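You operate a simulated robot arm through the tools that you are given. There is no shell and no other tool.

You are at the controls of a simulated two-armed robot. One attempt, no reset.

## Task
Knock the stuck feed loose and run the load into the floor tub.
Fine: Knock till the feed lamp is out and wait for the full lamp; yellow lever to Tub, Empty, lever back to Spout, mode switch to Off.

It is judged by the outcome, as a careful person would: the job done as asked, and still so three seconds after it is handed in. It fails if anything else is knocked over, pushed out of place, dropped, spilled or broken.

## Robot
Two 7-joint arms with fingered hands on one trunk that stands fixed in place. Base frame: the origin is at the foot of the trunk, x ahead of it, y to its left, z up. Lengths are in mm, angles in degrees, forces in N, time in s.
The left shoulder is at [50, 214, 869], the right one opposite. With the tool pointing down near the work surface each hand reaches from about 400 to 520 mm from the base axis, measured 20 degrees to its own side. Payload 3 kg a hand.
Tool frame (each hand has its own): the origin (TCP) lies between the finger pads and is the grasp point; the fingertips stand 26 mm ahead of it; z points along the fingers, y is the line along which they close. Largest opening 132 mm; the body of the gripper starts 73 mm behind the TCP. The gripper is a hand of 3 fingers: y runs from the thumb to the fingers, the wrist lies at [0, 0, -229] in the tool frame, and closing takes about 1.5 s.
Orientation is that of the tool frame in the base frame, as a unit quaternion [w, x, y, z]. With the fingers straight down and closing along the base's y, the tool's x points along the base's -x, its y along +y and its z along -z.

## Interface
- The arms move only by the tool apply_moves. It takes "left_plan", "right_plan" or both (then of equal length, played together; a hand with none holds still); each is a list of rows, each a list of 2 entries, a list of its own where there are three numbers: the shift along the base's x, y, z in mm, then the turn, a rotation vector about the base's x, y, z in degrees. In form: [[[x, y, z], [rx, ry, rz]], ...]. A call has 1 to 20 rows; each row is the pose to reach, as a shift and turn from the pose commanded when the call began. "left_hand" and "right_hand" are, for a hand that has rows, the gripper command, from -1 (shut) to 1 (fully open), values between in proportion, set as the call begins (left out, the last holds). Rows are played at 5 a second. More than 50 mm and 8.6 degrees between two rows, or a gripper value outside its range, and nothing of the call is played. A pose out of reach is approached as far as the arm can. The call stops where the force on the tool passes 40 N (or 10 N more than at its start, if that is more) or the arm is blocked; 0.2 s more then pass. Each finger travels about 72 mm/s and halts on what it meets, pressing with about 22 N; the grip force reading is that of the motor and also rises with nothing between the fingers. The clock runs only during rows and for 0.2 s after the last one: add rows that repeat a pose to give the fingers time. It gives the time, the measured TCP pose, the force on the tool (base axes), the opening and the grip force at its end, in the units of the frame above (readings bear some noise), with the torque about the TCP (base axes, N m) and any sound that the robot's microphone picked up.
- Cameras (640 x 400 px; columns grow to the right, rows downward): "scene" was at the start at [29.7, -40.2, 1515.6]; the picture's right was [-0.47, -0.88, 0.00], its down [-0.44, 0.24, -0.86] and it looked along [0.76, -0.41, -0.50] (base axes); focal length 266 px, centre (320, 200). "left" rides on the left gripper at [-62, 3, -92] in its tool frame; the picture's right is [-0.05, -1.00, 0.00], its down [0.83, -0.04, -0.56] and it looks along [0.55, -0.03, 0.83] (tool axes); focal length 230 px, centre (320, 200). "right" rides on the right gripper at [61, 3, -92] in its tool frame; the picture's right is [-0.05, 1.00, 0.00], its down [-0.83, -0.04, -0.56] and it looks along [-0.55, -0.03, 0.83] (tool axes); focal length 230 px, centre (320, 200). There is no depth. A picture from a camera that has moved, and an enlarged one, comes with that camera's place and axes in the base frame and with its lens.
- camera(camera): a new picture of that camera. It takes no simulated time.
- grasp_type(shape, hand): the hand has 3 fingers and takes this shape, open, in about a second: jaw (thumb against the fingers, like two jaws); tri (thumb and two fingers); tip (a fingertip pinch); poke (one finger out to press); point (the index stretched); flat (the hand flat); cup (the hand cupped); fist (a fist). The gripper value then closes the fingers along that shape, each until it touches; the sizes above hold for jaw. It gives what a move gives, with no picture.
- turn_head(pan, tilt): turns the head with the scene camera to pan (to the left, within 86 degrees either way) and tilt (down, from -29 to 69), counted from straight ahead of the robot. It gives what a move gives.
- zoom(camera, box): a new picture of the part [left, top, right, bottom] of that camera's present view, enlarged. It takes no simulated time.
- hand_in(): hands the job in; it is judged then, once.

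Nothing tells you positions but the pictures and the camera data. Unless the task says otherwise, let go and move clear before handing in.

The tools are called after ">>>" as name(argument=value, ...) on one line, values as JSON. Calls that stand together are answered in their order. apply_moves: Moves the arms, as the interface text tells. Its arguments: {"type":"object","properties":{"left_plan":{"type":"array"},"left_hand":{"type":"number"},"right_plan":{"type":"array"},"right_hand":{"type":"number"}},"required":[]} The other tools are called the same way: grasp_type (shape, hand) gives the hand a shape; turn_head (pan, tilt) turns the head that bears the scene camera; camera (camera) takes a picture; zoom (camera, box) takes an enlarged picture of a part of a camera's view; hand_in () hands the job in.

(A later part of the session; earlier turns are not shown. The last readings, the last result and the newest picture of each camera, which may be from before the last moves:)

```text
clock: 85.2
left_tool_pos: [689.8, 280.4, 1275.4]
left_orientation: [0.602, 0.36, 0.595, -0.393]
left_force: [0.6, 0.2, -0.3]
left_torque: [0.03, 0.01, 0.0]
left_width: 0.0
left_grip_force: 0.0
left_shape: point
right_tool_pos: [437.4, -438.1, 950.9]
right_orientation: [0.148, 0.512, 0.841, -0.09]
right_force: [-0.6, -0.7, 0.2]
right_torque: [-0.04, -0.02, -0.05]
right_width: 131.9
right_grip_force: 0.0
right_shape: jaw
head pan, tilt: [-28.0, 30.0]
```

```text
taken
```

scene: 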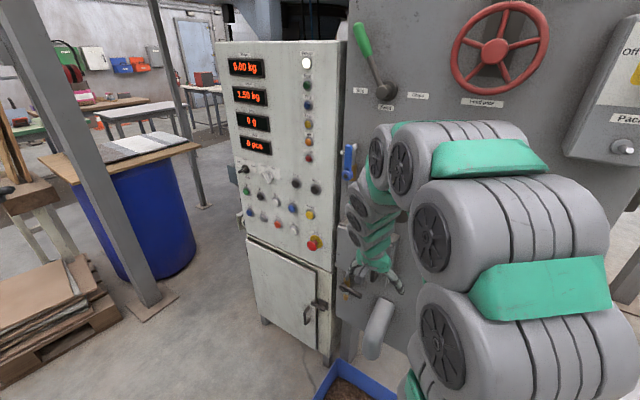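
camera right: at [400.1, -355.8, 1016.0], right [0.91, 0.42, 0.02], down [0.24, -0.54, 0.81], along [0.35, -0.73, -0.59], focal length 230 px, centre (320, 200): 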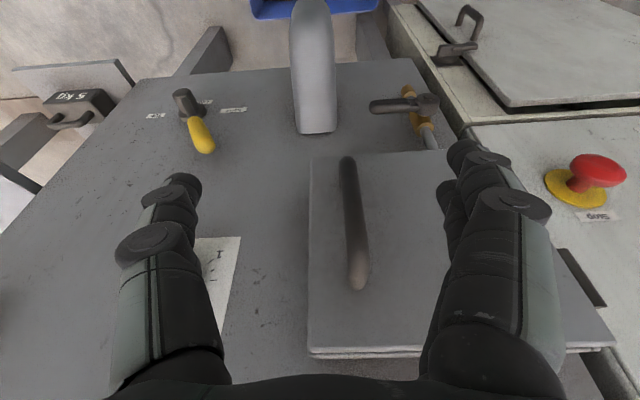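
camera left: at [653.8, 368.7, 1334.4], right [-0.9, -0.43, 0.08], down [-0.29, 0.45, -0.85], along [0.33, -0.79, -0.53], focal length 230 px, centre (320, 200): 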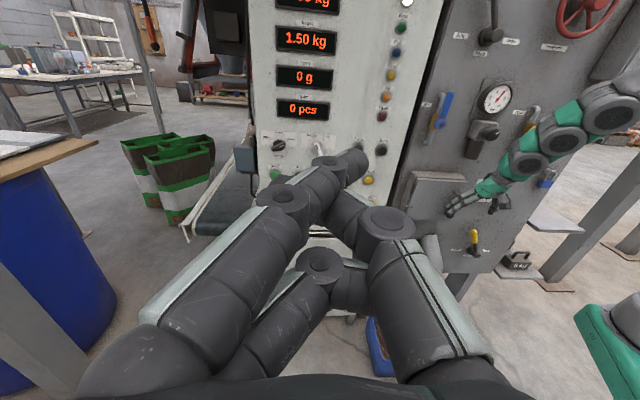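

Left arm is parked. Now I swing the right hand round to heading -20° and bring its open thumb to about 80 mm in front of the mode switch, keeping clear of the panel.

>>> apply_moves(right_plan=[[[39, 22, 8], [-3.1, -3.6, 2.5]], [[78, 43, 16], [-6.3, -7.2, 4.9]], [[117, 65, 24], [-9.4, -10.8, 7.4]], [[156, 87, 32], [-12.6, -14.3, 9.9]], [[195, 108, 40], [-15.7, -17.9, 12.3]], [[234, 130, 48], [-18.8, -21.5, 14.8]], [[273, 152, 56], [-22, -25.1, 17.3]], [[312, 173, 64], [-25.1, -28.7, 19.7]]])

>>> camera(camera="right")

>>> camera(camera="scene")

```text
clock: 87.0
left_tool_pos: [690.5, 281.6, 1275.9]
left_orientation: [0.602, 0.36, 0.595, -0.392]
left_force: [0.4, 0.0, -0.6]
left_torque: [0.01, 0.0, 0.0]
left_width: 0.1
left_grip_force: 0.1
left_shape: point
right_tool_pos: [750.4, -267.8, 1014.0]
right_orientation: [0.468, 0.326, 0.813, -0.115]
right_force: [0.3, 0.0, -0.6]
right_torque: [0.02, 0.0, 0.0]
right_width: 131.9
right_grip_force: 0.0
right_shape: jaw
head pan, tilt: [-28.0, 30.0]
```

```text
taken
camera right: at [667.7, -194.0, 1012.3], right [0.65, 0.74, 0.16], down [-0.12, -0.11, 0.99], along [0.75, -0.66, 0.02], focal length 230 px, centre (320, 200)
```

right: 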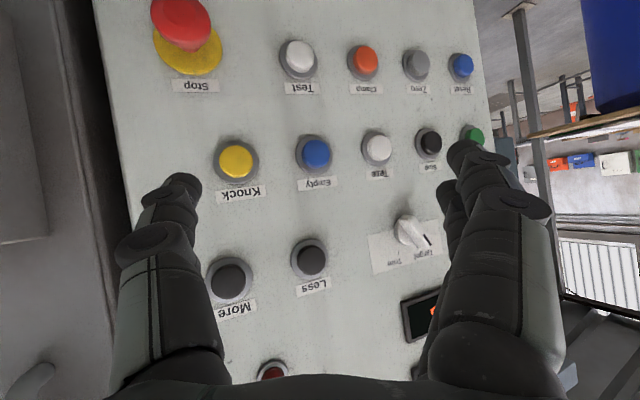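

```text
taken
```

scene: 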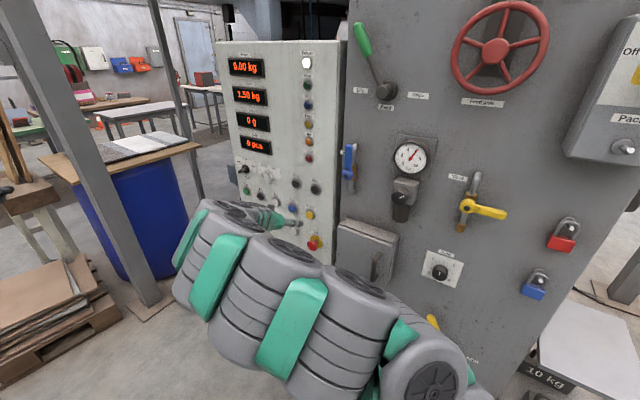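

The thumb is still about 90 mm off the buttons. I continue to the standoff in front of the mode switch.

>>> apply_moves(right_plan=[[[39, 22, 8], [-3.1, -3.6, 2.5]], [[78, 43, 16], [-6.3, -7.2, 4.9]], [[117, 65, 24], [-9.4, -10.8, 7.4]], [[156, 87, 32], [-12.6, -14.3, 9.9]], [[195, 108, 40], [-15.7, -17.9, 12.3]], [[234, 130, 48], [-18.8, -21.5, 14.8]], [[273, 152, 55], [-22, -25.1, 17.3]], [[273, 152, 55], [-22, -25.1, 17.3]]])

>>> camera(camera="right")

>>> camera(camera="scene")

>>> zoom(camera="left", box=[240, 100, 360, 190])

```text
clock: 88.8
left_tool_pos: [690.9, 280.3, 1276.3]
left_orientation: [0.602, 0.361, 0.594, -0.393]
left_force: [0.0, -0.8, 0.6]
left_torque: [-0.01, 0.0, 0.02]
left_width: 0.0
left_grip_force: 0.1
left_shape: point
right_tool_pos: [1024.7, -114.4, 1067.7]
right_orientation: [0.697, 0.125, 0.695, -0.124]
right_force: [-0.3, 1.0, 0.2]
right_torque: [-0.01, -0.01, 0.01]
right_width: 132.0
right_grip_force: 0.0
right_shape: jaw
head pan, tilt: [-28.0, 30.0]
```

```text
taken
camera right: at [939.2, -79.1, 1006.3], right [0.35, 0.94, 0.05], down [-0.54, 0.15, 0.83], along [0.77, -0.32, 0.56], focal length 230 px, centre (320, 200)
```

right: 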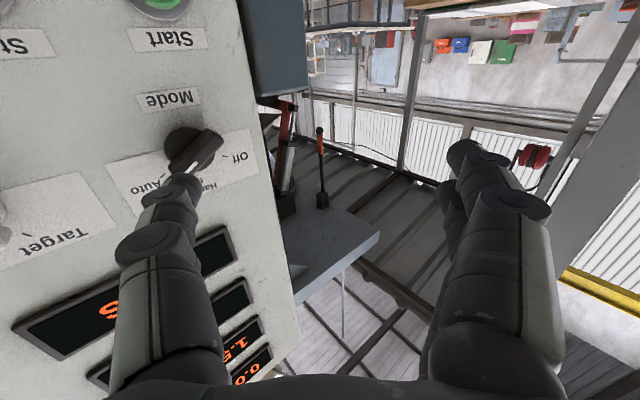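

```text
taken
```

scene: 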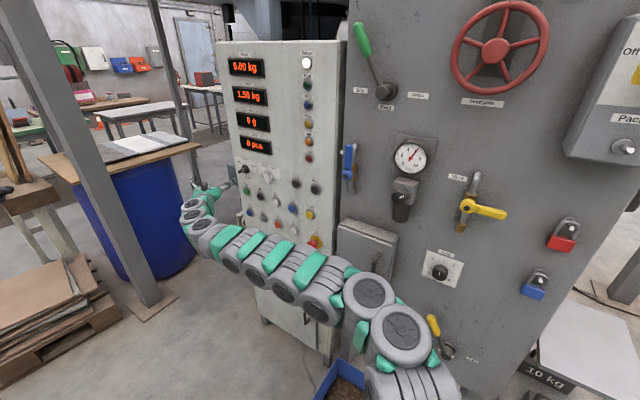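

```text
4.44 times, centred on (300, 145) of left
camera zoom: at [653.5, 368.9, 1335.0], right [-0.9, -0.43, 0.08], down [-0.29, 0.45, -0.85], along [0.33, -0.78, -0.53], focal length 1022 px, centre (409, 444)
```

zoom: 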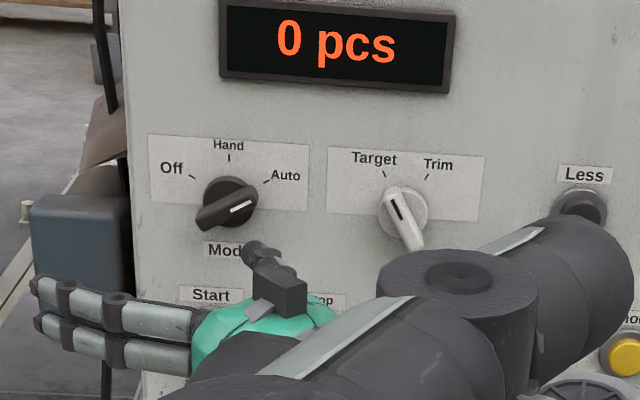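

The left camera now shows both the knob and the right thumb tip clearly, and the knob's mark points to Auto. I zoom all three views to pin down the thumb tip and the knob bar precisely.

>>> zoom(camera="right", box=[100, 80, 280, 240])

>>> zoom(camera="left", box=[260, 125, 320, 175])

>>> zoom(camera="scene", box=[215, 145, 275, 205])

```text
2.50 times, centred on (190, 160) of right
camera zoom: at [939.2, -79.1, 1006.3], right [0.35, 0.94, 0.05], down [-0.54, 0.15, 0.83], along [0.77, -0.32, 0.56], focal length 575 px, centre (645, 300)
```

zoom: 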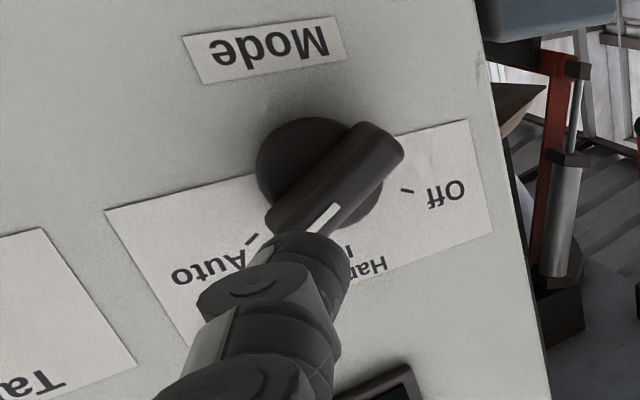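

```text
8.00 times, centred on (290, 150) of left
camera zoom: at [653.5, 368.9, 1335.0], right [-0.9, -0.43, 0.08], down [-0.29, 0.45, -0.85], along [0.33, -0.78, -0.53], focal length 1841 px, centre (560, 600)
```

zoom: 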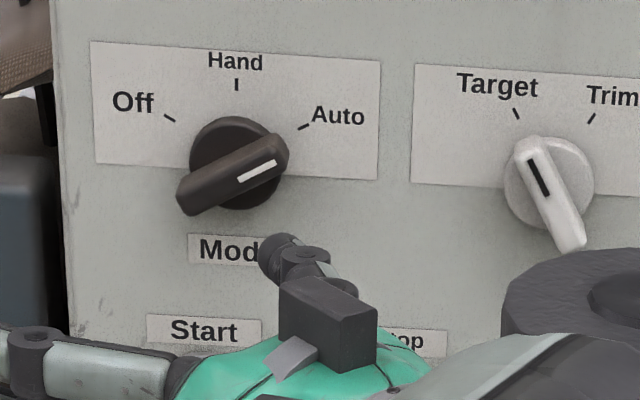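

```text
6.67 times, centred on (245, 175) of scene
camera zoom: at [31.0, -41.7, 1515.7], right [-0.47, -0.88, 0.0], down [-0.44, 0.24, -0.87], along [0.76, -0.41, -0.5], focal length 1774 px, centre (820, 367)
```

zoom: 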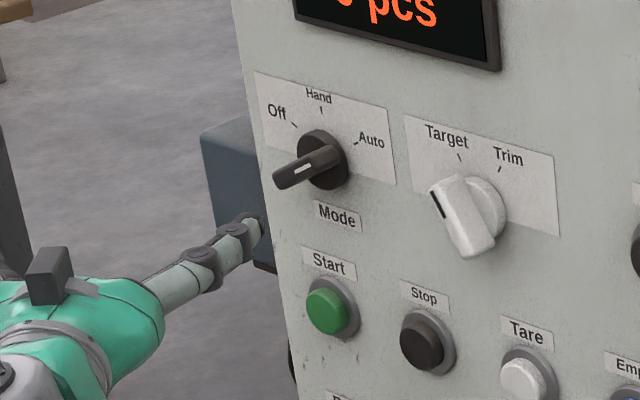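

The thumb tip sits about 22 mm right of, 10 mm below and 75 mm out from the knob centre, as planned. I yaw the hand 4° about the thumb tip for more reach margin, then advance partway and recheck.

>>> apply_moves(right_plan=[[[-5.3, 0.7, 0], [0, 0, 4]], [[1.6, -12.6, 0], [0, 0, 4]], [[8.6, -25.9, 0], [0, 0, 4]], [[12.2, -32.8, 0], [0, 0, 4]], [[12.2, -32.8, 0], [0, 0, 4]]])

>>> zoom(camera="left", box=[260, 125, 320, 175])

>>> zoom(camera="scene", box=[215, 145, 275, 205])

>>> zoom(camera="right", box=[100, 80, 280, 240])

```text
clock: 90.0
left_tool_pos: [689.9, 281.6, 1275.5]
left_orientation: [0.603, 0.36, 0.595, -0.392]
left_force: [-0.5, 0.0, -1.6]
left_torque: [-0.06, -0.02, 0.02]
left_width: 0.1
left_grip_force: 0.0
left_shape: point
right_tool_pos: [1035.3, -147.2, 1068.9]
right_orientation: [0.701, 0.1, 0.7, -0.099]
right_force: [0.8, -0.1, 0.7]
right_torque: [0.01, -0.04, -0.02]
right_width: 132.1
right_grip_force: 0.1
right_shape: jaw
head pan, tilt: [-28.0, 30.0]
```

```text
8.00 times, centred on (290, 150) of left
camera zoom: at [653.5, 369.0, 1335.0], right [-0.9, -0.43, 0.08], down [-0.29, 0.45, -0.85], along [0.33, -0.78, -0.53], focal length 1841 px, centre (560, 600)
```

zoom: 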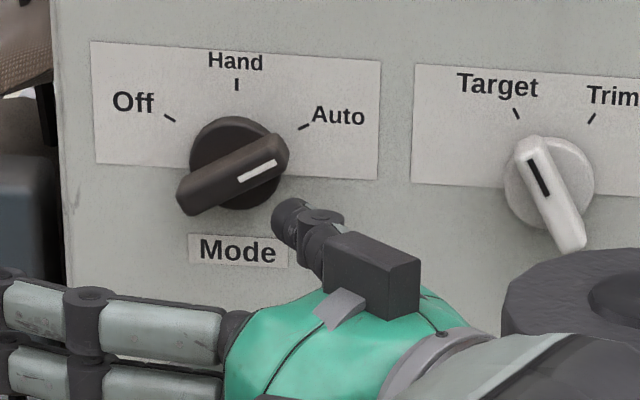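

```text
6.67 times, centred on (245, 175) of scene
camera zoom: at [30.9, -41.7, 1515.7], right [-0.47, -0.88, 0.0], down [-0.44, 0.24, -0.87], along [0.76, -0.41, -0.5], focal length 1774 px, centre (820, 367)
```

zoom: 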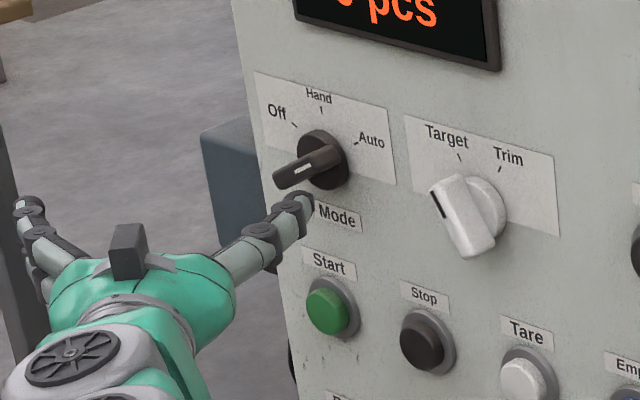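

```text
2.50 times, centred on (190, 160) of right
camera zoom: at [947.5, -118.2, 1006.9], right [0.28, 0.96, 0.05], down [-0.55, 0.11, 0.83], along [0.79, -0.26, 0.55], focal length 575 px, centre (645, 300)
```

zoom: 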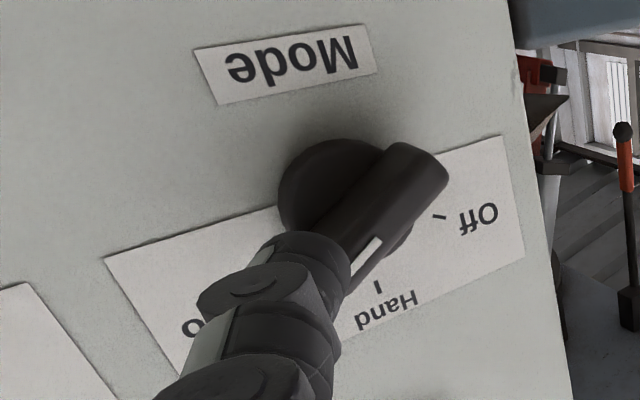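

The thumb is roughly 25 mm right, 8 mm below and 40 mm out from the knob face. I advance another 20 mm and look again.

>>> apply_moves(right_plan=[[[4.6, -8.9, 0], [0, 0, 0]], [[9.2, -17.7, 0], [0, 0, 0]], [[9.2, -17.7, 0], [0, 0, 0]]])

>>> zoom(camera="left", box=[265, 130, 305, 160])

>>> zoom(camera="scene", box=[230, 155, 265, 185])

>>> zoom(camera="right", box=[100, 80, 280, 240])

```text
clock: 90.8
left_tool_pos: [689.1, 282.0, 1275.3]
left_orientation: [0.602, 0.361, 0.594, -0.392]
left_force: [-0.3, -0.3, 0.6]
left_torque: [-0.02, -0.02, 0.02]
left_width: 0.1
left_grip_force: 0.0
left_shape: point
right_tool_pos: [1044.1, -165.5, 1069.3]
right_orientation: [0.7, 0.1, 0.7, -0.099]
right_force: [0.0, -0.6, -0.5]
right_torque: [-0.01, 0.01, 0.02]
right_width: 131.8
right_grip_force: 0.0
right_shape: jaw
head pan, tilt: [-28.0, 30.0]
```

```text
13.33 times, centred on (285, 145) of left
camera zoom: at [653.4, 368.9, 1335.0], right [-0.9, -0.43, 0.08], down [-0.29, 0.45, -0.85], along [0.33, -0.78, -0.53], focal length 3068 px, centre (787, 933)
```

zoom: 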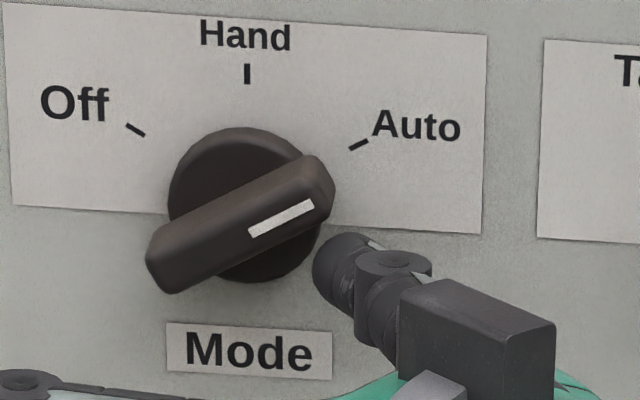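

```text
13.33 times, centred on (248, 170) of scene
camera zoom: at [30.9, -41.8, 1515.7], right [-0.47, -0.88, 0.0], down [-0.44, 0.24, -0.87], along [0.76, -0.41, -0.5], focal length 3548 px, centre (1287, 600)
```

zoom: 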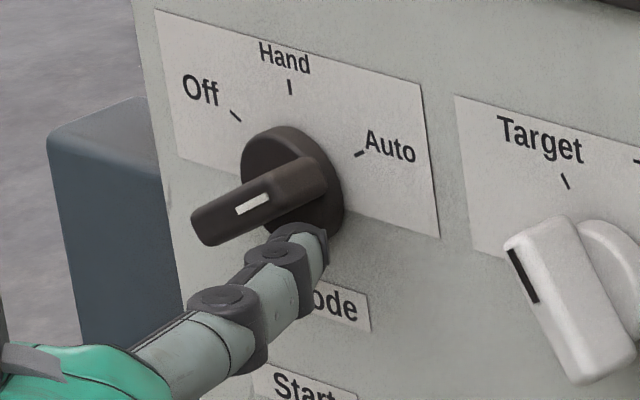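

```text
2.50 times, centred on (190, 160) of right
camera zoom: at [957.4, -136.7, 1007.2], right [0.28, 0.96, 0.05], down [-0.55, 0.11, 0.83], along [0.79, -0.26, 0.55], focal length 575 px, centre (645, 300)
```

zoom: 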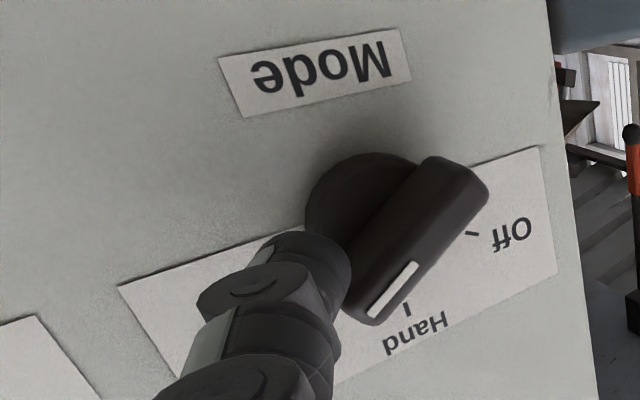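

The thumb is just below the Auto end of the bar, about 25 mm right, 8 mm below and 19 mm out. I insert it to knob height and begin pushing the bar up and round counter-clockwise.

>>> apply_moves(right_plan=[[[3.4, -2.2, -1], [0, 0, 0]], [[6.3, -4.6, -2], [0, 0, 0]], [[8.9, -3.3, -0.7], [0, 0, 0]], [[7.8, -3.8, 2.7], [0, 0, 0]], [[7.3, -4.1, 6.2], [0, 0, 0]]])

>>> zoom(camera="left", box=[265, 130, 305, 160])

>>> zoom(camera="scene", box=[230, 155, 265, 185])

```text
clock: 92.0
left_tool_pos: [689.7, 282.6, 1276.5]
left_orientation: [0.602, 0.361, 0.595, -0.392]
left_force: [0.0, -0.2, -0.3]
left_torque: [-0.03, -0.02, 0.04]
left_width: 0.0
left_grip_force: 0.0
left_shape: point
right_tool_pos: [1051.8, -169.9, 1073.8]
right_orientation: [0.7, 0.1, 0.7, -0.098]
right_force: [-0.5, 0.2, -0.8]
right_torque: [0.03, -0.03, -0.01]
right_width: 132.1
right_grip_force: 0.0
right_shape: jaw
head pan, tilt: [-28.0, 30.0]
```

```text
13.33 times, centred on (285, 145) of left
camera zoom: at [653.4, 368.9, 1335.1], right [-0.9, -0.43, 0.08], down [-0.29, 0.45, -0.85], along [0.33, -0.78, -0.53], focal length 3068 px, centre (787, 933)
```

zoom: 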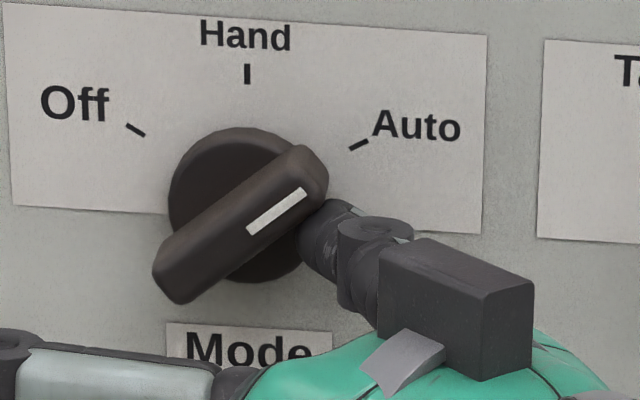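

```text
13.33 times, centred on (248, 170) of scene
camera zoom: at [30.9, -41.8, 1515.7], right [-0.47, -0.88, 0.0], down [-0.44, 0.24, -0.87], along [0.76, -0.41, -0.5], focal length 3548 px, centre (1287, 600)
```

zoom: 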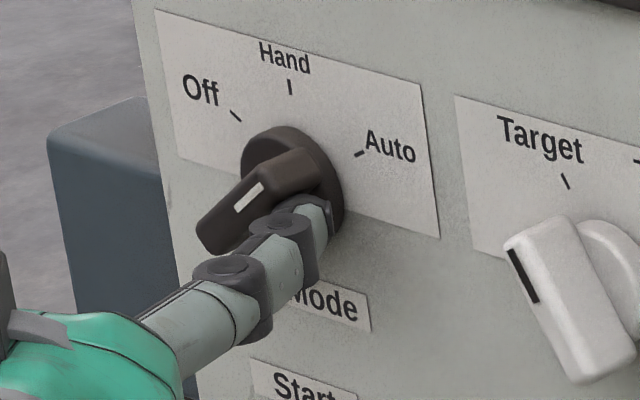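

The bar is turning: it has moved from about 60° to 45° with almost no force. I continue round the arc toward Hand.

>>> apply_moves(right_plan=[[[0, 0, 3.6], [0, 0, 0]], [[0.5, 0.3, 7.1], [0, 0, 0]], [[1.6, 0.8, 10.5], [0, 0, 0]], [[3.2, 1.7, 13.6], [0, 0, 0]], [[5.2, 2.7, 16.3], [0, 0, 0]]])

>>> zoom(camera="left", box=[265, 130, 305, 160])

>>> zoom(camera="scene", box=[230, 155, 265, 185])

```text
clock: 93.2
left_tool_pos: [689.9, 281.9, 1276.5]
left_orientation: [0.602, 0.361, 0.595, -0.392]
left_force: [-1.1, 0.2, -0.2]
left_torque: [0.0, -0.02, 0.02]
left_width: 0.0
left_grip_force: 0.0
left_shape: point
right_tool_pos: [1057.7, -167.5, 1091.9]
right_orientation: [0.7, 0.1, 0.7, -0.099]
right_force: [-0.9, 0.0, 0.0]
right_torque: [0.06, 0.01, -0.08]
right_width: 131.9
right_grip_force: 0.0
right_shape: jaw
head pan, tilt: [-28.0, 30.0]
```

```text
13.33 times, centred on (285, 145) of left
camera zoom: at [653.3, 368.8, 1335.1], right [-0.9, -0.43, 0.08], down [-0.29, 0.45, -0.85], along [0.33, -0.78, -0.53], focal length 3068 px, centre (787, 933)
```

zoom: 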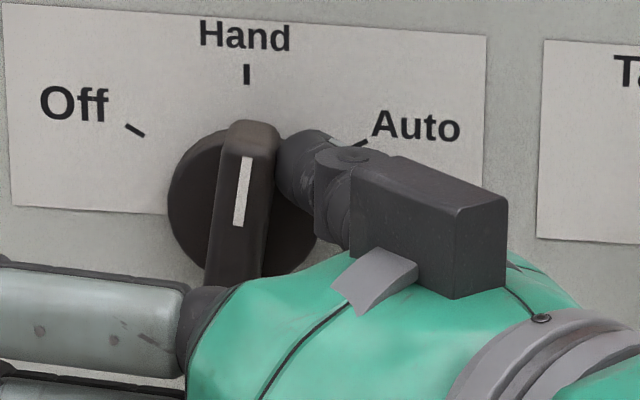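

```text
13.33 times, centred on (248, 170) of scene
camera zoom: at [30.8, -41.8, 1515.7], right [-0.47, -0.88, 0.0], down [-0.44, 0.24, -0.87], along [0.76, -0.41, -0.5], focal length 3548 px, centre (1287, 600)
```

zoom: 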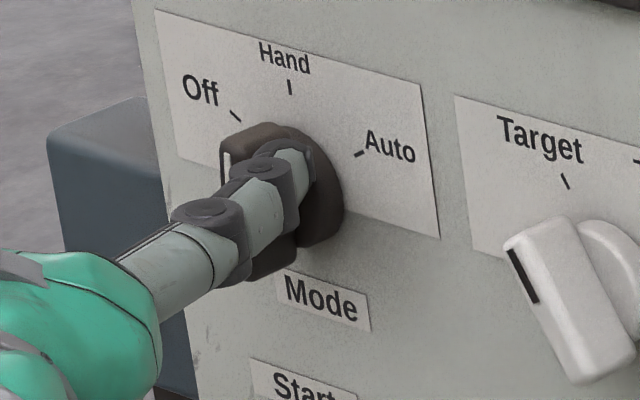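

The bar is now near Hand. I continue the arc over the top toward Off.

>>> apply_moves(right_plan=[[[2.4, 1.2, 2.3], [0, 0, 0]], [[5.1, 2.7, 4.1], [0, 0, 0]], [[8.2, 4.3, 5.3], [0, 0, 0]], [[11.3, 5.9, 5.9], [0, 0, 0]], [[14.5, 7.5, 5.9], [0, 0, 0]]])

>>> zoom(camera="left", box=[265, 130, 305, 160])

>>> zoom(camera="scene", box=[230, 155, 265, 185])

```text
clock: 94.3
left_tool_pos: [688.1, 282.2, 1275.8]
left_orientation: [0.602, 0.361, 0.595, -0.391]
left_force: [0.5, -0.8, -0.1]
left_torque: [-0.01, -0.02, 0.01]
left_width: 0.2
left_grip_force: 0.1
left_shape: point
right_tool_pos: [1071.3, -159.7, 1097.0]
right_orientation: [0.7, 0.101, 0.7, -0.1]
right_force: [-0.5, -0.2, 0.5]
right_torque: [-0.02, -0.04, -0.1]
right_width: 131.6
right_grip_force: 0.0
right_shape: jaw
head pan, tilt: [-28.0, 30.0]
```

```text
13.33 times, centred on (285, 145) of left
camera zoom: at [653.3, 368.9, 1335.1], right [-0.9, -0.43, 0.08], down [-0.29, 0.45, -0.85], along [0.33, -0.78, -0.53], focal length 3068 px, centre (787, 933)
```

zoom: 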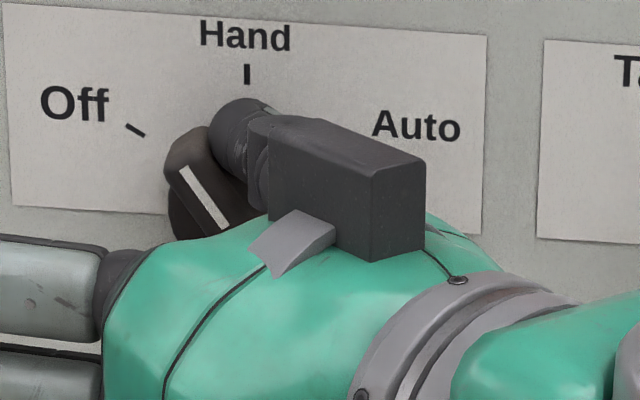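

```text
13.33 times, centred on (248, 170) of scene
camera zoom: at [30.8, -41.8, 1515.7], right [-0.47, -0.88, 0.0], down [-0.44, 0.24, -0.87], along [0.76, -0.41, -0.5], focal length 3548 px, centre (1287, 600)
```

zoom: 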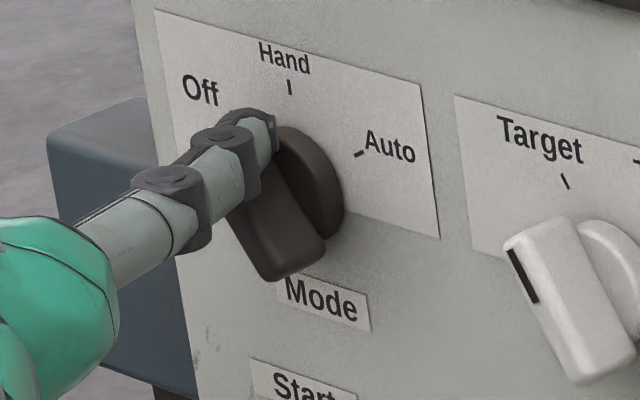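

The bar is now past Hand, about 38° toward Off. I continue in small steps to the Off mark.

>>> apply_moves(right_plan=[[[3.1, 1.6, -0.6], [0, 0, 0]], [[5.2, 2.7, -1.4], [0, 0, 0]], [[6.9, 3.6, -2.3], [0, 0, 0]]])

>>> zoom(camera="left", box=[265, 130, 305, 160])

>>> zoom(camera="scene", box=[230, 155, 265, 185])

```text
clock: 95.2
left_tool_pos: [689.9, 282.2, 1275.3]
left_orientation: [0.602, 0.361, 0.594, -0.392]
left_force: [0.7, 0.4, 0.5]
left_torque: [-0.01, -0.02, 0.01]
left_width: 0.0
left_grip_force: 0.2
left_shape: point
right_tool_pos: [1079.0, -156.3, 1093.6]
right_orientation: [0.7, 0.101, 0.7, -0.1]
right_force: [-1.2, -0.1, 0.9]
right_torque: [-0.02, 0.03, -0.04]
right_width: 132.0
right_grip_force: 0.2
right_shape: jaw
head pan, tilt: [-28.0, 30.0]
```

```text
13.33 times, centred on (285, 145) of left
camera zoom: at [653.3, 368.8, 1335.2], right [-0.9, -0.43, 0.08], down [-0.29, 0.45, -0.85], along [0.33, -0.78, -0.53], focal length 3068 px, centre (787, 933)
```

zoom: 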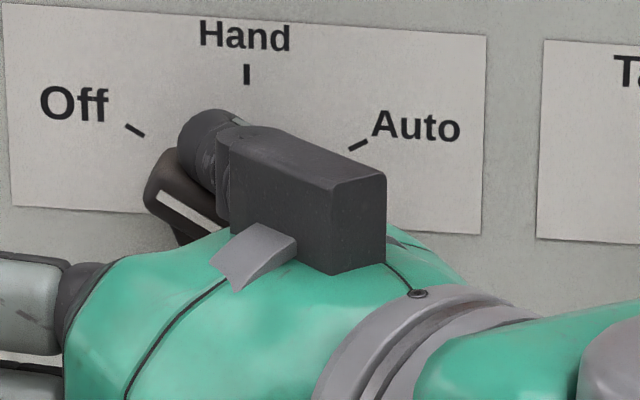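

```text
13.33 times, centred on (248, 170) of scene
camera zoom: at [30.8, -41.8, 1515.7], right [-0.47, -0.88, 0.0], down [-0.44, 0.24, -0.87], along [0.76, -0.41, -0.5], focal length 3548 px, centre (1287, 600)
```

zoom: 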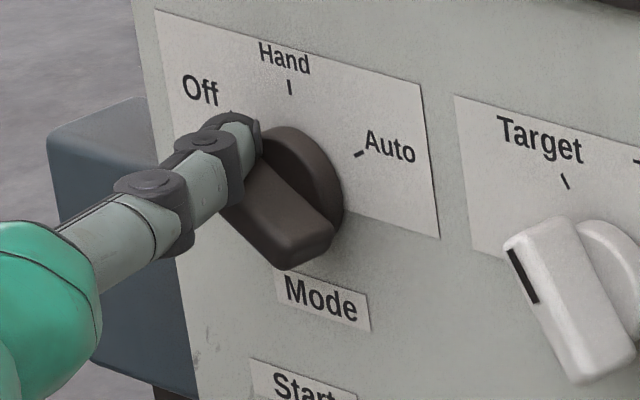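

The bar is at about 57°, almost on the Off mark. I push a few millimetres more down and left to seat it against the stop.

>>> apply_moves(right_plan=[[[0.9, 0.5, -1.7], [0, 0, 0]], [[1.8, 0.9, -3.5], [0, 0, 0]], [[2.2, 1.2, -5], [0, 0, 0]]])

>>> zoom(camera="left", box=[265, 130, 305, 160])

>>> zoom(camera="scene", box=[230, 155, 265, 185])

>>> camera(camera="scene")

```text
clock: 96.0
left_tool_pos: [690.0, 281.6, 1275.8]
left_orientation: [0.602, 0.361, 0.595, -0.392]
left_force: [0.2, -0.3, -0.4]
left_torque: [-0.06, -0.02, -0.01]
left_width: 0.2
left_grip_force: 0.1
left_shape: point
right_tool_pos: [1079.8, -153.8, 1093.8]
right_orientation: [0.701, 0.099, 0.699, -0.099]
right_force: [-6.8, 1.6, 18.0]
right_torque: [-1.4, 0.08, -0.47]
right_width: 132.1
right_grip_force: 0.0
right_shape: jaw
head pan, tilt: [-28.0, 30.0]
```

```text
13.33 times, centred on (285, 145) of left
camera zoom: at [653.2, 368.7, 1335.2], right [-0.9, -0.43, 0.08], down [-0.29, 0.45, -0.85], along [0.33, -0.78, -0.53], focal length 3068 px, centre (787, 933)
```

zoom: 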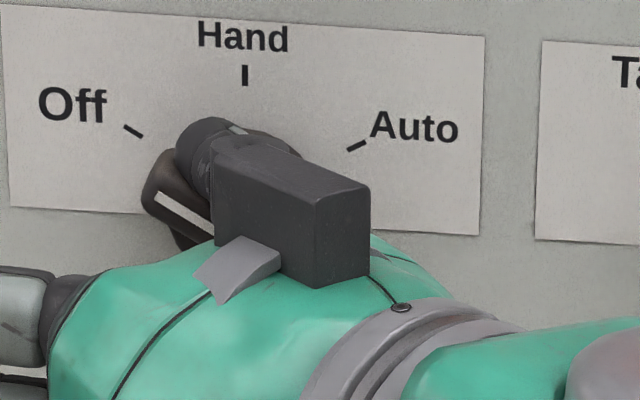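

```text
13.33 times, centred on (248, 170) of scene
camera zoom: at [30.4, -41.7, 1515.7], right [-0.47, -0.88, 0.0], down [-0.44, 0.24, -0.87], along [0.76, -0.41, -0.5], focal length 3548 px, centre (1287, 600)
```

zoom: 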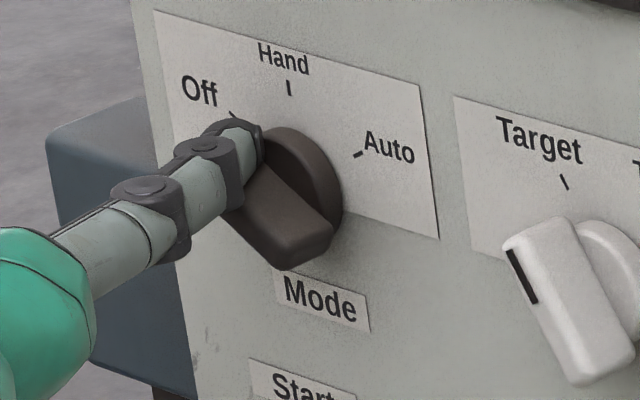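

```text
taken
```

scene: 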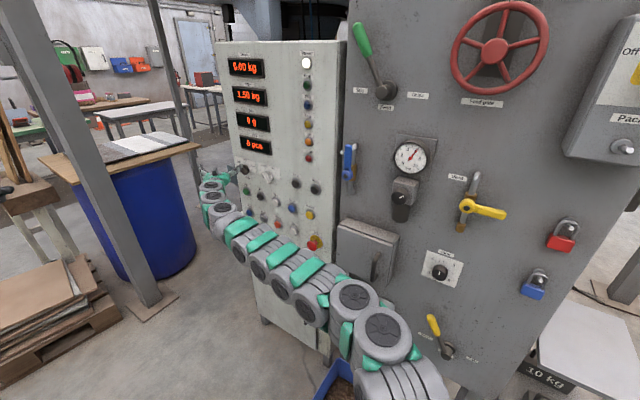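

The force reached 19 N with no further turn, so the switch is against its Off stop. I ease off upward and withdraw straight out from the panel.

>>> apply_moves(right_plan=[[[-2.2, -1.2, 7], [0, 0, 0]], [[-6.8, 7.7, 9], [0, 0, 0]], [[-16, 25.4, 9], [0, 0, 0]], [[-30, 52, 9], [0, 0, 0]], [[-44, 79, 9], [0, 0, 0]], [[-58, 105, 9], [0, 0, 0]]])

>>> zoom(camera="left", box=[255, 115, 325, 170])

>>> zoom(camera="scene", box=[220, 40, 350, 170])

>>> camera(camera="right")

```text
clock: 97.3
left_tool_pos: [689.8, 281.9, 1276.0]
left_orientation: [0.603, 0.361, 0.595, -0.39]
left_force: [0.0, 0.1, 0.8]
left_torque: [0.02, 0.01, 0.01]
left_width: 0.0
left_grip_force: 0.1
left_shape: point
right_tool_pos: [1020.6, -52.5, 1099.8]
right_orientation: [0.7, 0.101, 0.7, -0.101]
right_force: [0.1, -0.4, -0.4]
right_torque: [0.01, -0.03, 0.03]
right_width: 132.0
right_grip_force: 0.2
right_shape: jaw
head pan, tilt: [-28.0, 30.0]
```

```text
7.27 times, centred on (290, 142) of left
camera zoom: at [653.3, 368.9, 1335.2], right [-0.9, -0.43, 0.08], down [-0.29, 0.45, -0.85], along [0.33, -0.78, -0.53], focal length 1673 px, centre (538, 618)
```

zoom: 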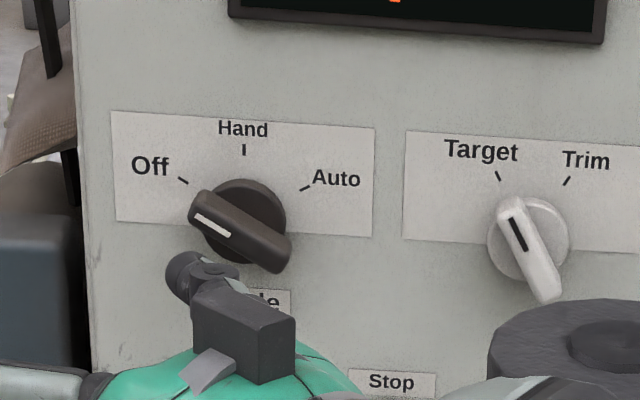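

```text
3.08 times, centred on (285, 105) of scene
camera zoom: at [30.8, -41.9, 1515.7], right [-0.47, -0.88, 0.0], down [-0.44, 0.24, -0.87], along [0.76, -0.41, -0.5], focal length 819 px, centre (428, 492)
```

zoom: 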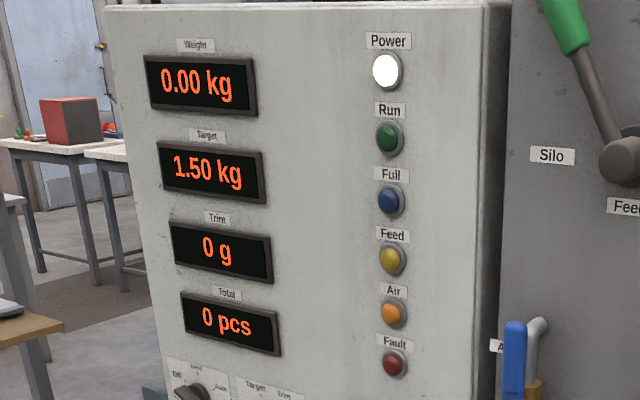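

```text
taken
camera right: at [934.3, -22.3, 1038.0], right [0.28, 0.96, 0.05], down [-0.55, 0.11, 0.83], along [0.79, -0.26, 0.56], focal length 230 px, centre (320, 200)
```

right: 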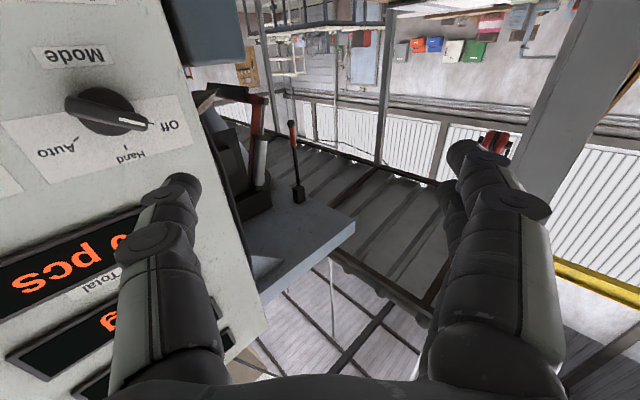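

The mark now points squarely to Off, the weight is 0.00 kg, and no lamps but Power are lit. I move the right arm well clear, then inspect the lever and the tub.

>>> apply_moves(right_plan=[[[-40, 5, 5], [0, 0, 0]], [[-80, 10, 10], [0, 0, 0]], [[-120, 15, 15], [0, 0, 0]], [[-160, 20, 20], [0, 0, 0]], [[-200, 20, 25], [0, 0, 0]], [[-240, 20, 30], [0, 0, 0]], [[-280, 20, 35], [0, 0, 0]], [[-320, 10, 40], [0, 0, 0]]])

>>> turn_head(pan=-35, tilt=50)

>>> camera(camera="scene")

>>> camera(camera="left")

```text
clock: 99.2
left_tool_pos: [689.9, 281.7, 1274.8]
left_orientation: [0.603, 0.36, 0.595, -0.391]
left_force: [-0.3, 0.9, -0.2]
left_torque: [0.0, 0.02, -0.01]
left_width: 0.0
left_grip_force: 0.1
left_shape: point
right_tool_pos: [700.2, -38.5, 1138.4]
right_orientation: [0.7, 0.101, 0.7, -0.1]
right_force: [-0.1, -0.7, 0.5]
right_torque: [-0.01, 0.01, -0.05]
right_width: 132.1
right_grip_force: 0.0
right_shape: jaw
head pan, tilt: [-28.0, 30.0]
```

```text
clock: 100.0
left_tool_pos: [689.8, 281.3, 1275.3]
left_orientation: [0.602, 0.362, 0.594, -0.392]
left_force: [-0.2, -1.3, 0.5]
left_torque: [0.06, 0.0, 0.0]
left_width: 0.3
left_grip_force: 0.0
left_shape: point
right_tool_pos: [700.0, -38.4, 1138.5]
right_orientation: [0.7, 0.101, 0.7, -0.1]
right_force: [-0.5, -0.6, -0.3]
right_torque: [0.0, 0.0, 0.02]
right_width: 132.0
right_grip_force: 0.2
right_shape: jaw
head pan, tilt: [-35.0, 50.0]
```

```text
taken
```

scene: 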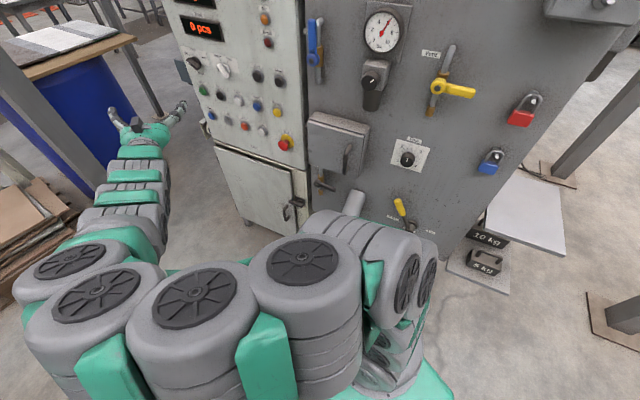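

```text
taken
camera left: at [653.3, 368.9, 1335.2], right [-0.9, -0.43, 0.08], down [-0.29, 0.45, -0.85], along [0.33, -0.78, -0.53], focal length 230 px, centre (320, 200)
```

left: 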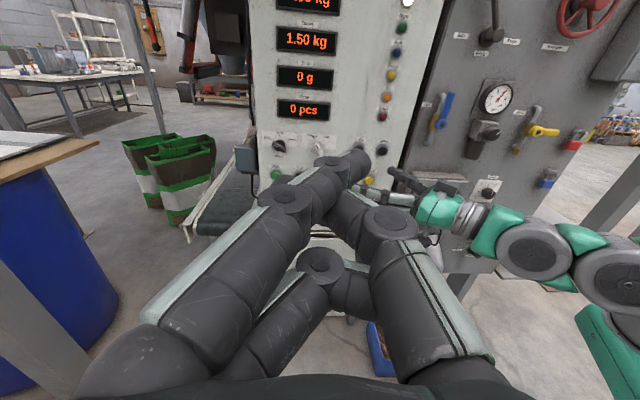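

The switch and lever look right from here, but the right arm hides the tub. I zoom on the lever and move the right arm aside to see the tub.

>>> zoom(camera="scene", box=[370, 130, 470, 240])

>>> apply_moves(right_plan=[[[-15, -20, 20], [0, 0, 0]], [[-30, -40, 40], [0, 0, 0]], [[-45, -60, 60], [0, 0, 0]], [[-60, -80, 80], [0, 0, 0]], [[-75, -100, 100], [0, 0, 0]], [[-90, -120, 120], [0, 0, 0]]])

>>> turn_head(pan=-28, tilt=55)

>>> camera(camera="scene")

>>> camera(camera="right")

```text
3.64 times, centred on (420, 185) of scene
camera zoom: at [14.0, -43.6, 1486.2], right [-0.57, -0.82, 0.0], down [-0.63, 0.44, -0.64], along [0.53, -0.37, -0.77], focal length 968 px, centre (-44, 254)
```

zoom: 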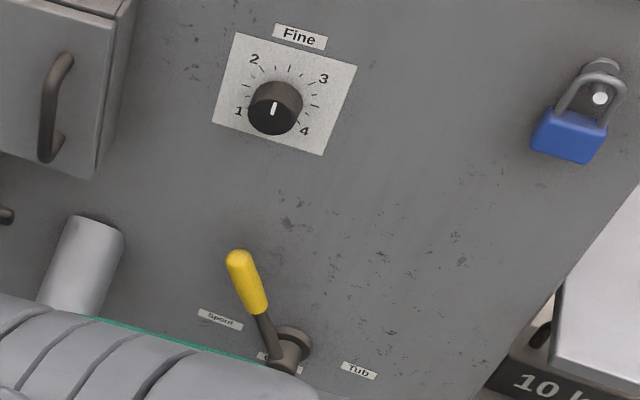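

```text
clock: 101.4
left_tool_pos: [690.3, 281.9, 1276.1]
left_orientation: [0.602, 0.361, 0.594, -0.392]
left_force: [0.0, -0.3, -0.1]
left_torque: [0.0, 0.01, -0.04]
left_width: 0.1
left_grip_force: 0.1
left_shape: point
right_tool_pos: [613.2, -159.7, 1259.6]
right_orientation: [0.701, 0.099, 0.7, -0.099]
right_force: [0.1, -0.1, -0.2]
right_torque: [-0.01, 0.05, -0.01]
right_width: 132.2
right_grip_force: 0.1
right_shape: jaw
head pan, tilt: [-35.0, 50.0]
```

```text
clock: 102.1
left_tool_pos: [690.1, 282.0, 1275.3]
left_orientation: [0.603, 0.359, 0.595, -0.392]
left_force: [0.5, 0.0, -0.2]
left_torque: [0.05, 0.03, 0.03]
left_width: 0.1
left_grip_force: 0.0
left_shape: point
right_tool_pos: [613.7, -159.0, 1258.6]
right_orientation: [0.7, 0.102, 0.699, -0.1]
right_force: [-0.1, -0.1, -0.1]
right_torque: [0.01, 0.02, -0.03]
right_width: 131.8
right_grip_force: 0.1
right_shape: jaw
head pan, tilt: [-28.0, 55.0]
```

```text
taken
```

scene: 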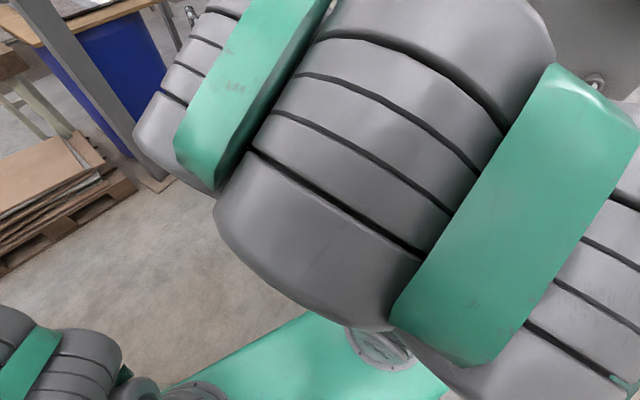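

```text
taken
camera right: at [526.2, -130.9, 1197.2], right [0.28, 0.96, 0.05], down [-0.55, 0.11, 0.83], along [0.79, -0.26, 0.55], focal length 230 px, centre (320, 200)
```

right: 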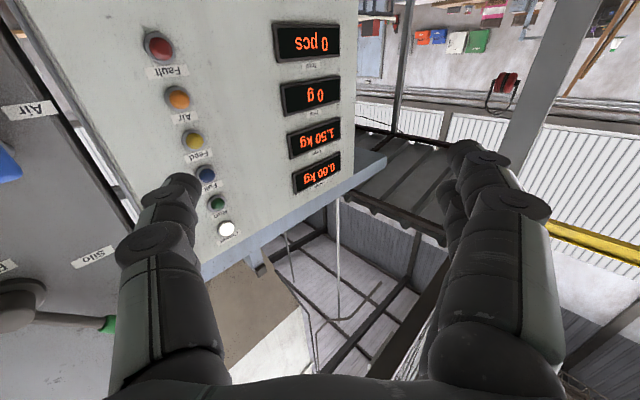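

The lever is at Spout and the Fine dial is unchanged, but the arm blocks the downward view. I return the right arm to near its starting pose to clear the panel and look at the tub.

>>> apply_moves(right_plan=[[[-22, -20, -6], [2.6, 7, -0.5]], [[-44, -40, -12], [5.3, 14.1, -1.1]], [[-65, -60, -18], [7.9, 21.1, -1.6]], [[-87, -80, -25], [10.5, 28.1, -2.1]], [[-109, -100, -31], [13.1, 35.1, -2.7]], [[-131, -120, -37], [15.8, 42.2, -3.2]], [[-152, -141, -43], [18.4, 49.2, -3.7]], [[-174, -161, -49], [21, 56.2, -4.3]], [[-196, -181, -55], [23.6, 63.2, -4.8]], [[-218, -201, -62], [26.3, 70.3, -5.3]], [[-239, -221, -68], [28.9, 77.3, -5.9]], [[-261, -241, -74], [31.5, 84.3, -6.4]]])

>>> camera(camera="scene")

>>> camera(camera="right")

```text
clock: 103.1
left_tool_pos: [688.4, 280.2, 1275.0]
left_orientation: [0.602, 0.361, 0.595, -0.392]
left_force: [0.1, -0.1, -1.7]
left_torque: [0.05, 0.03, 0.03]
left_width: 0.2
left_grip_force: 0.1
left_shape: point
right_tool_pos: [519.4, -100.2, 1178.8]
right_orientation: [0.413, 0.117, 0.892, 0.14]
right_force: [0.1, -0.6, -0.6]
right_torque: [-0.02, 0.06, 0.01]
right_width: 132.1
right_grip_force: 0.2
right_shape: jaw
head pan, tilt: [-28.0, 55.0]
stopped in row 5 (right hand): the arm was blocked; the commanded pose is now the measured one
```

```text
taken
```

scene: 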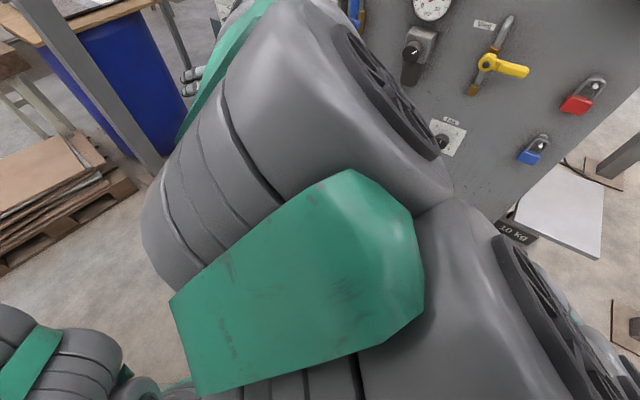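

```text
taken
camera right: at [409.6, -92.0, 1193.3], right [0.12, 0.92, 0.38], down [0.09, -0.4, 0.91], along [0.99, -0.08, -0.13], focal length 230 px, centre (320, 200)
```

right: 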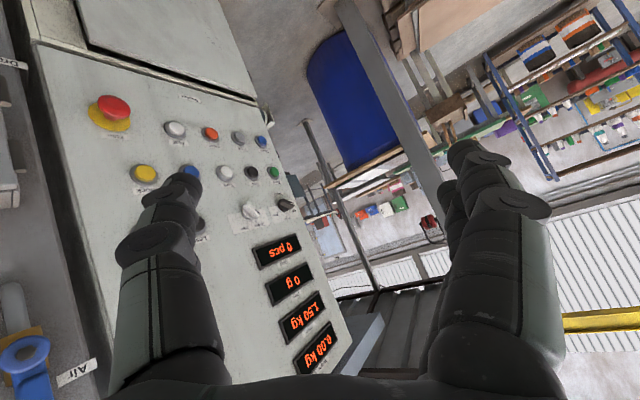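

The arm was blocked partway, most likely by its own link against the trunk or head, with nothing on the panel near it. I retrace to the earlier clear pose in front of the cabinet.

>>> apply_moves(right_plan=[[[23, 9, -6], [-3.8, -5.2, -2.5]], [[46, 17, -11], [-7.7, -10.5, -4.9]], [[69, 26, -17], [-11.5, -15.7, -7.4]], [[92, 34, -22], [-15.4, -20.9, -9.9]], [[115, 43, -28], [-19.2, -26.1, -12.4]], [[138, 51, -33], [-23.1, -31.4, -14.8]], [[161, 60, -39], [-26.9, -36.6, -17.3]]])

>>> camera(camera="scene")

>>> camera(camera="left")

```text
clock: 104.2
left_tool_pos: [689.5, 281.0, 1275.1]
left_orientation: [0.601, 0.362, 0.595, -0.393]
left_force: [-0.2, 0.4, -0.1]
left_torque: [0.02, 0.02, 0.0]
left_width: 0.0
left_grip_force: 0.1
left_shape: point
right_tool_pos: [598.0, -37.2, 1163.7]
right_orientation: [0.559, 0.156, 0.809, 0.094]
right_force: [0.2, 0.0, 0.3]
right_torque: [0.0, 0.02, 0.01]
right_width: 131.8
right_grip_force: 0.1
right_shape: jaw
right hand out of reach, approached as far as the arm can: row 5
head pan, tilt: [-28.0, 55.0]
stopped in row 5 (right hand): the arm was blocked; the commanded pose is now the measured one
```

```text
taken
```

scene: 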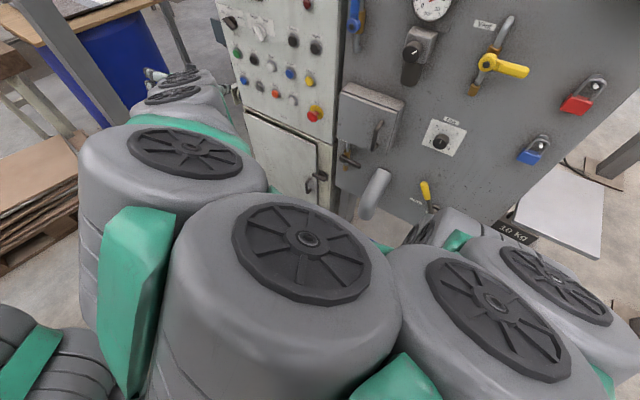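

```text
taken
camera left: at [653.1, 367.7, 1334.6], right [-0.9, -0.43, 0.08], down [-0.29, 0.45, -0.85], along [0.32, -0.78, -0.53], focal length 230 px, centre (320, 200)
```

left: 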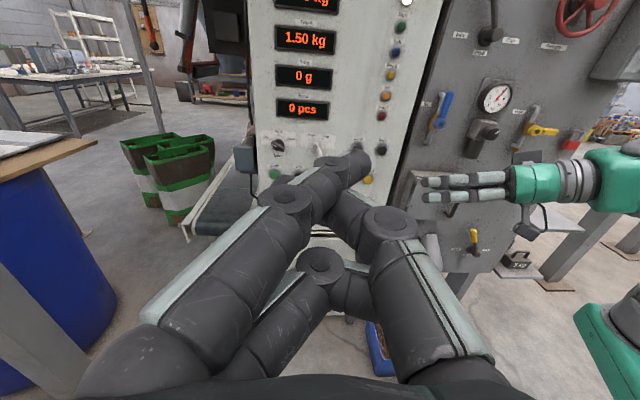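

The arm was blocked again while re-folding, so I look around with the head to see what its elbow is near before moving it further.

>>> turn_head(pan=-65, tilt=50)

>>> camera(camera="scene")

>>> turn_head(pan=10, tilt=55)

>>> camera(camera="scene")

>>> camera(camera="right")

```text
clock: 105.3
left_tool_pos: [689.2, 280.7, 1275.9]
left_orientation: [0.602, 0.362, 0.595, -0.392]
left_force: [0.2, 0.8, 0.1]
left_torque: [-0.03, -0.01, 0.0]
left_width: 0.0
left_grip_force: 0.1
left_shape: point
right_tool_pos: [597.8, -36.8, 1164.1]
right_orientation: [0.559, 0.156, 0.809, 0.094]
right_force: [0.4, -0.1, 1.1]
right_torque: [-0.04, 0.02, 0.02]
right_width: 131.9
right_grip_force: 0.0
right_shape: jaw
head pan, tilt: [-65.0, 50.0]
```

```text
taken
```

scene: 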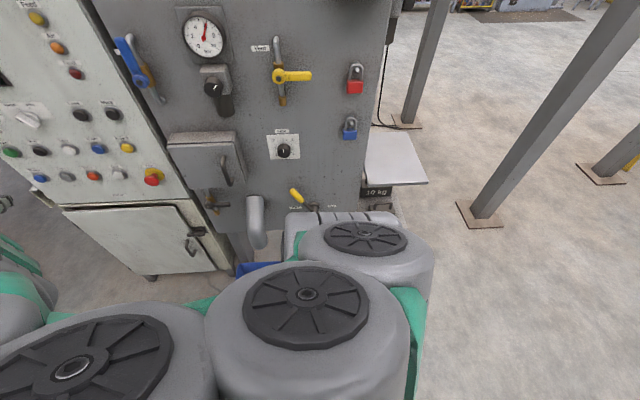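

```text
clock: 106.7
left_tool_pos: [689.8, 281.9, 1275.7]
left_orientation: [0.602, 0.361, 0.595, -0.392]
left_force: [0.0, -0.3, 0.3]
left_torque: [0.0, 0.02, -0.02]
left_width: 0.0
left_grip_force: 0.1
left_shape: point
right_tool_pos: [598.0, -37.2, 1165.7]
right_orientation: [0.56, 0.155, 0.808, 0.095]
right_force: [0.5, 0.5, -0.8]
right_torque: [0.04, -0.01, 0.02]
right_width: 131.9
right_grip_force: 0.0
right_shape: jaw
head pan, tilt: [10.0, 55.0]
```

```text
taken
```

scene: 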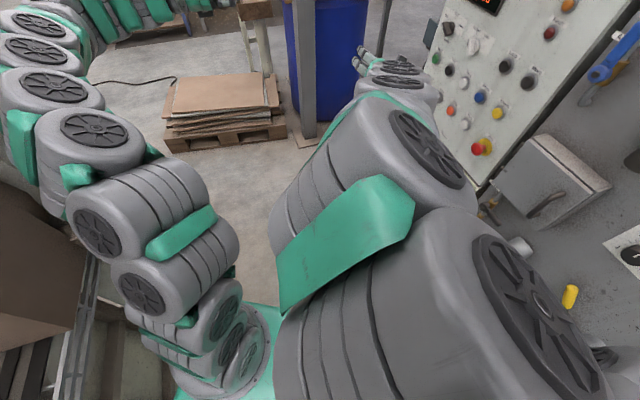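

```text
taken
camera right: at [492.2, -10.2, 1144.9], right [0.16, 0.91, 0.37], down [-0.25, -0.33, 0.91], along [0.95, -0.24, 0.18], focal length 230 px, centre (320, 200)
```

right: 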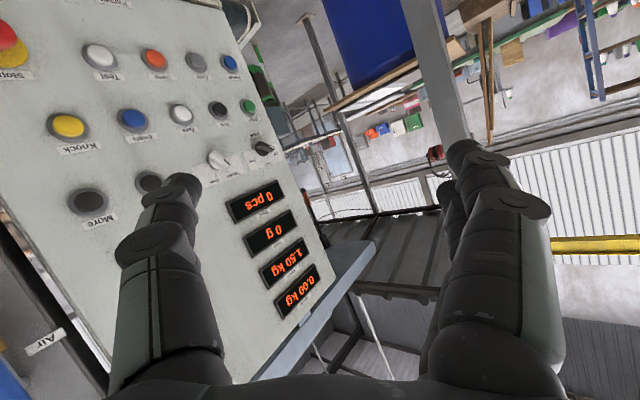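

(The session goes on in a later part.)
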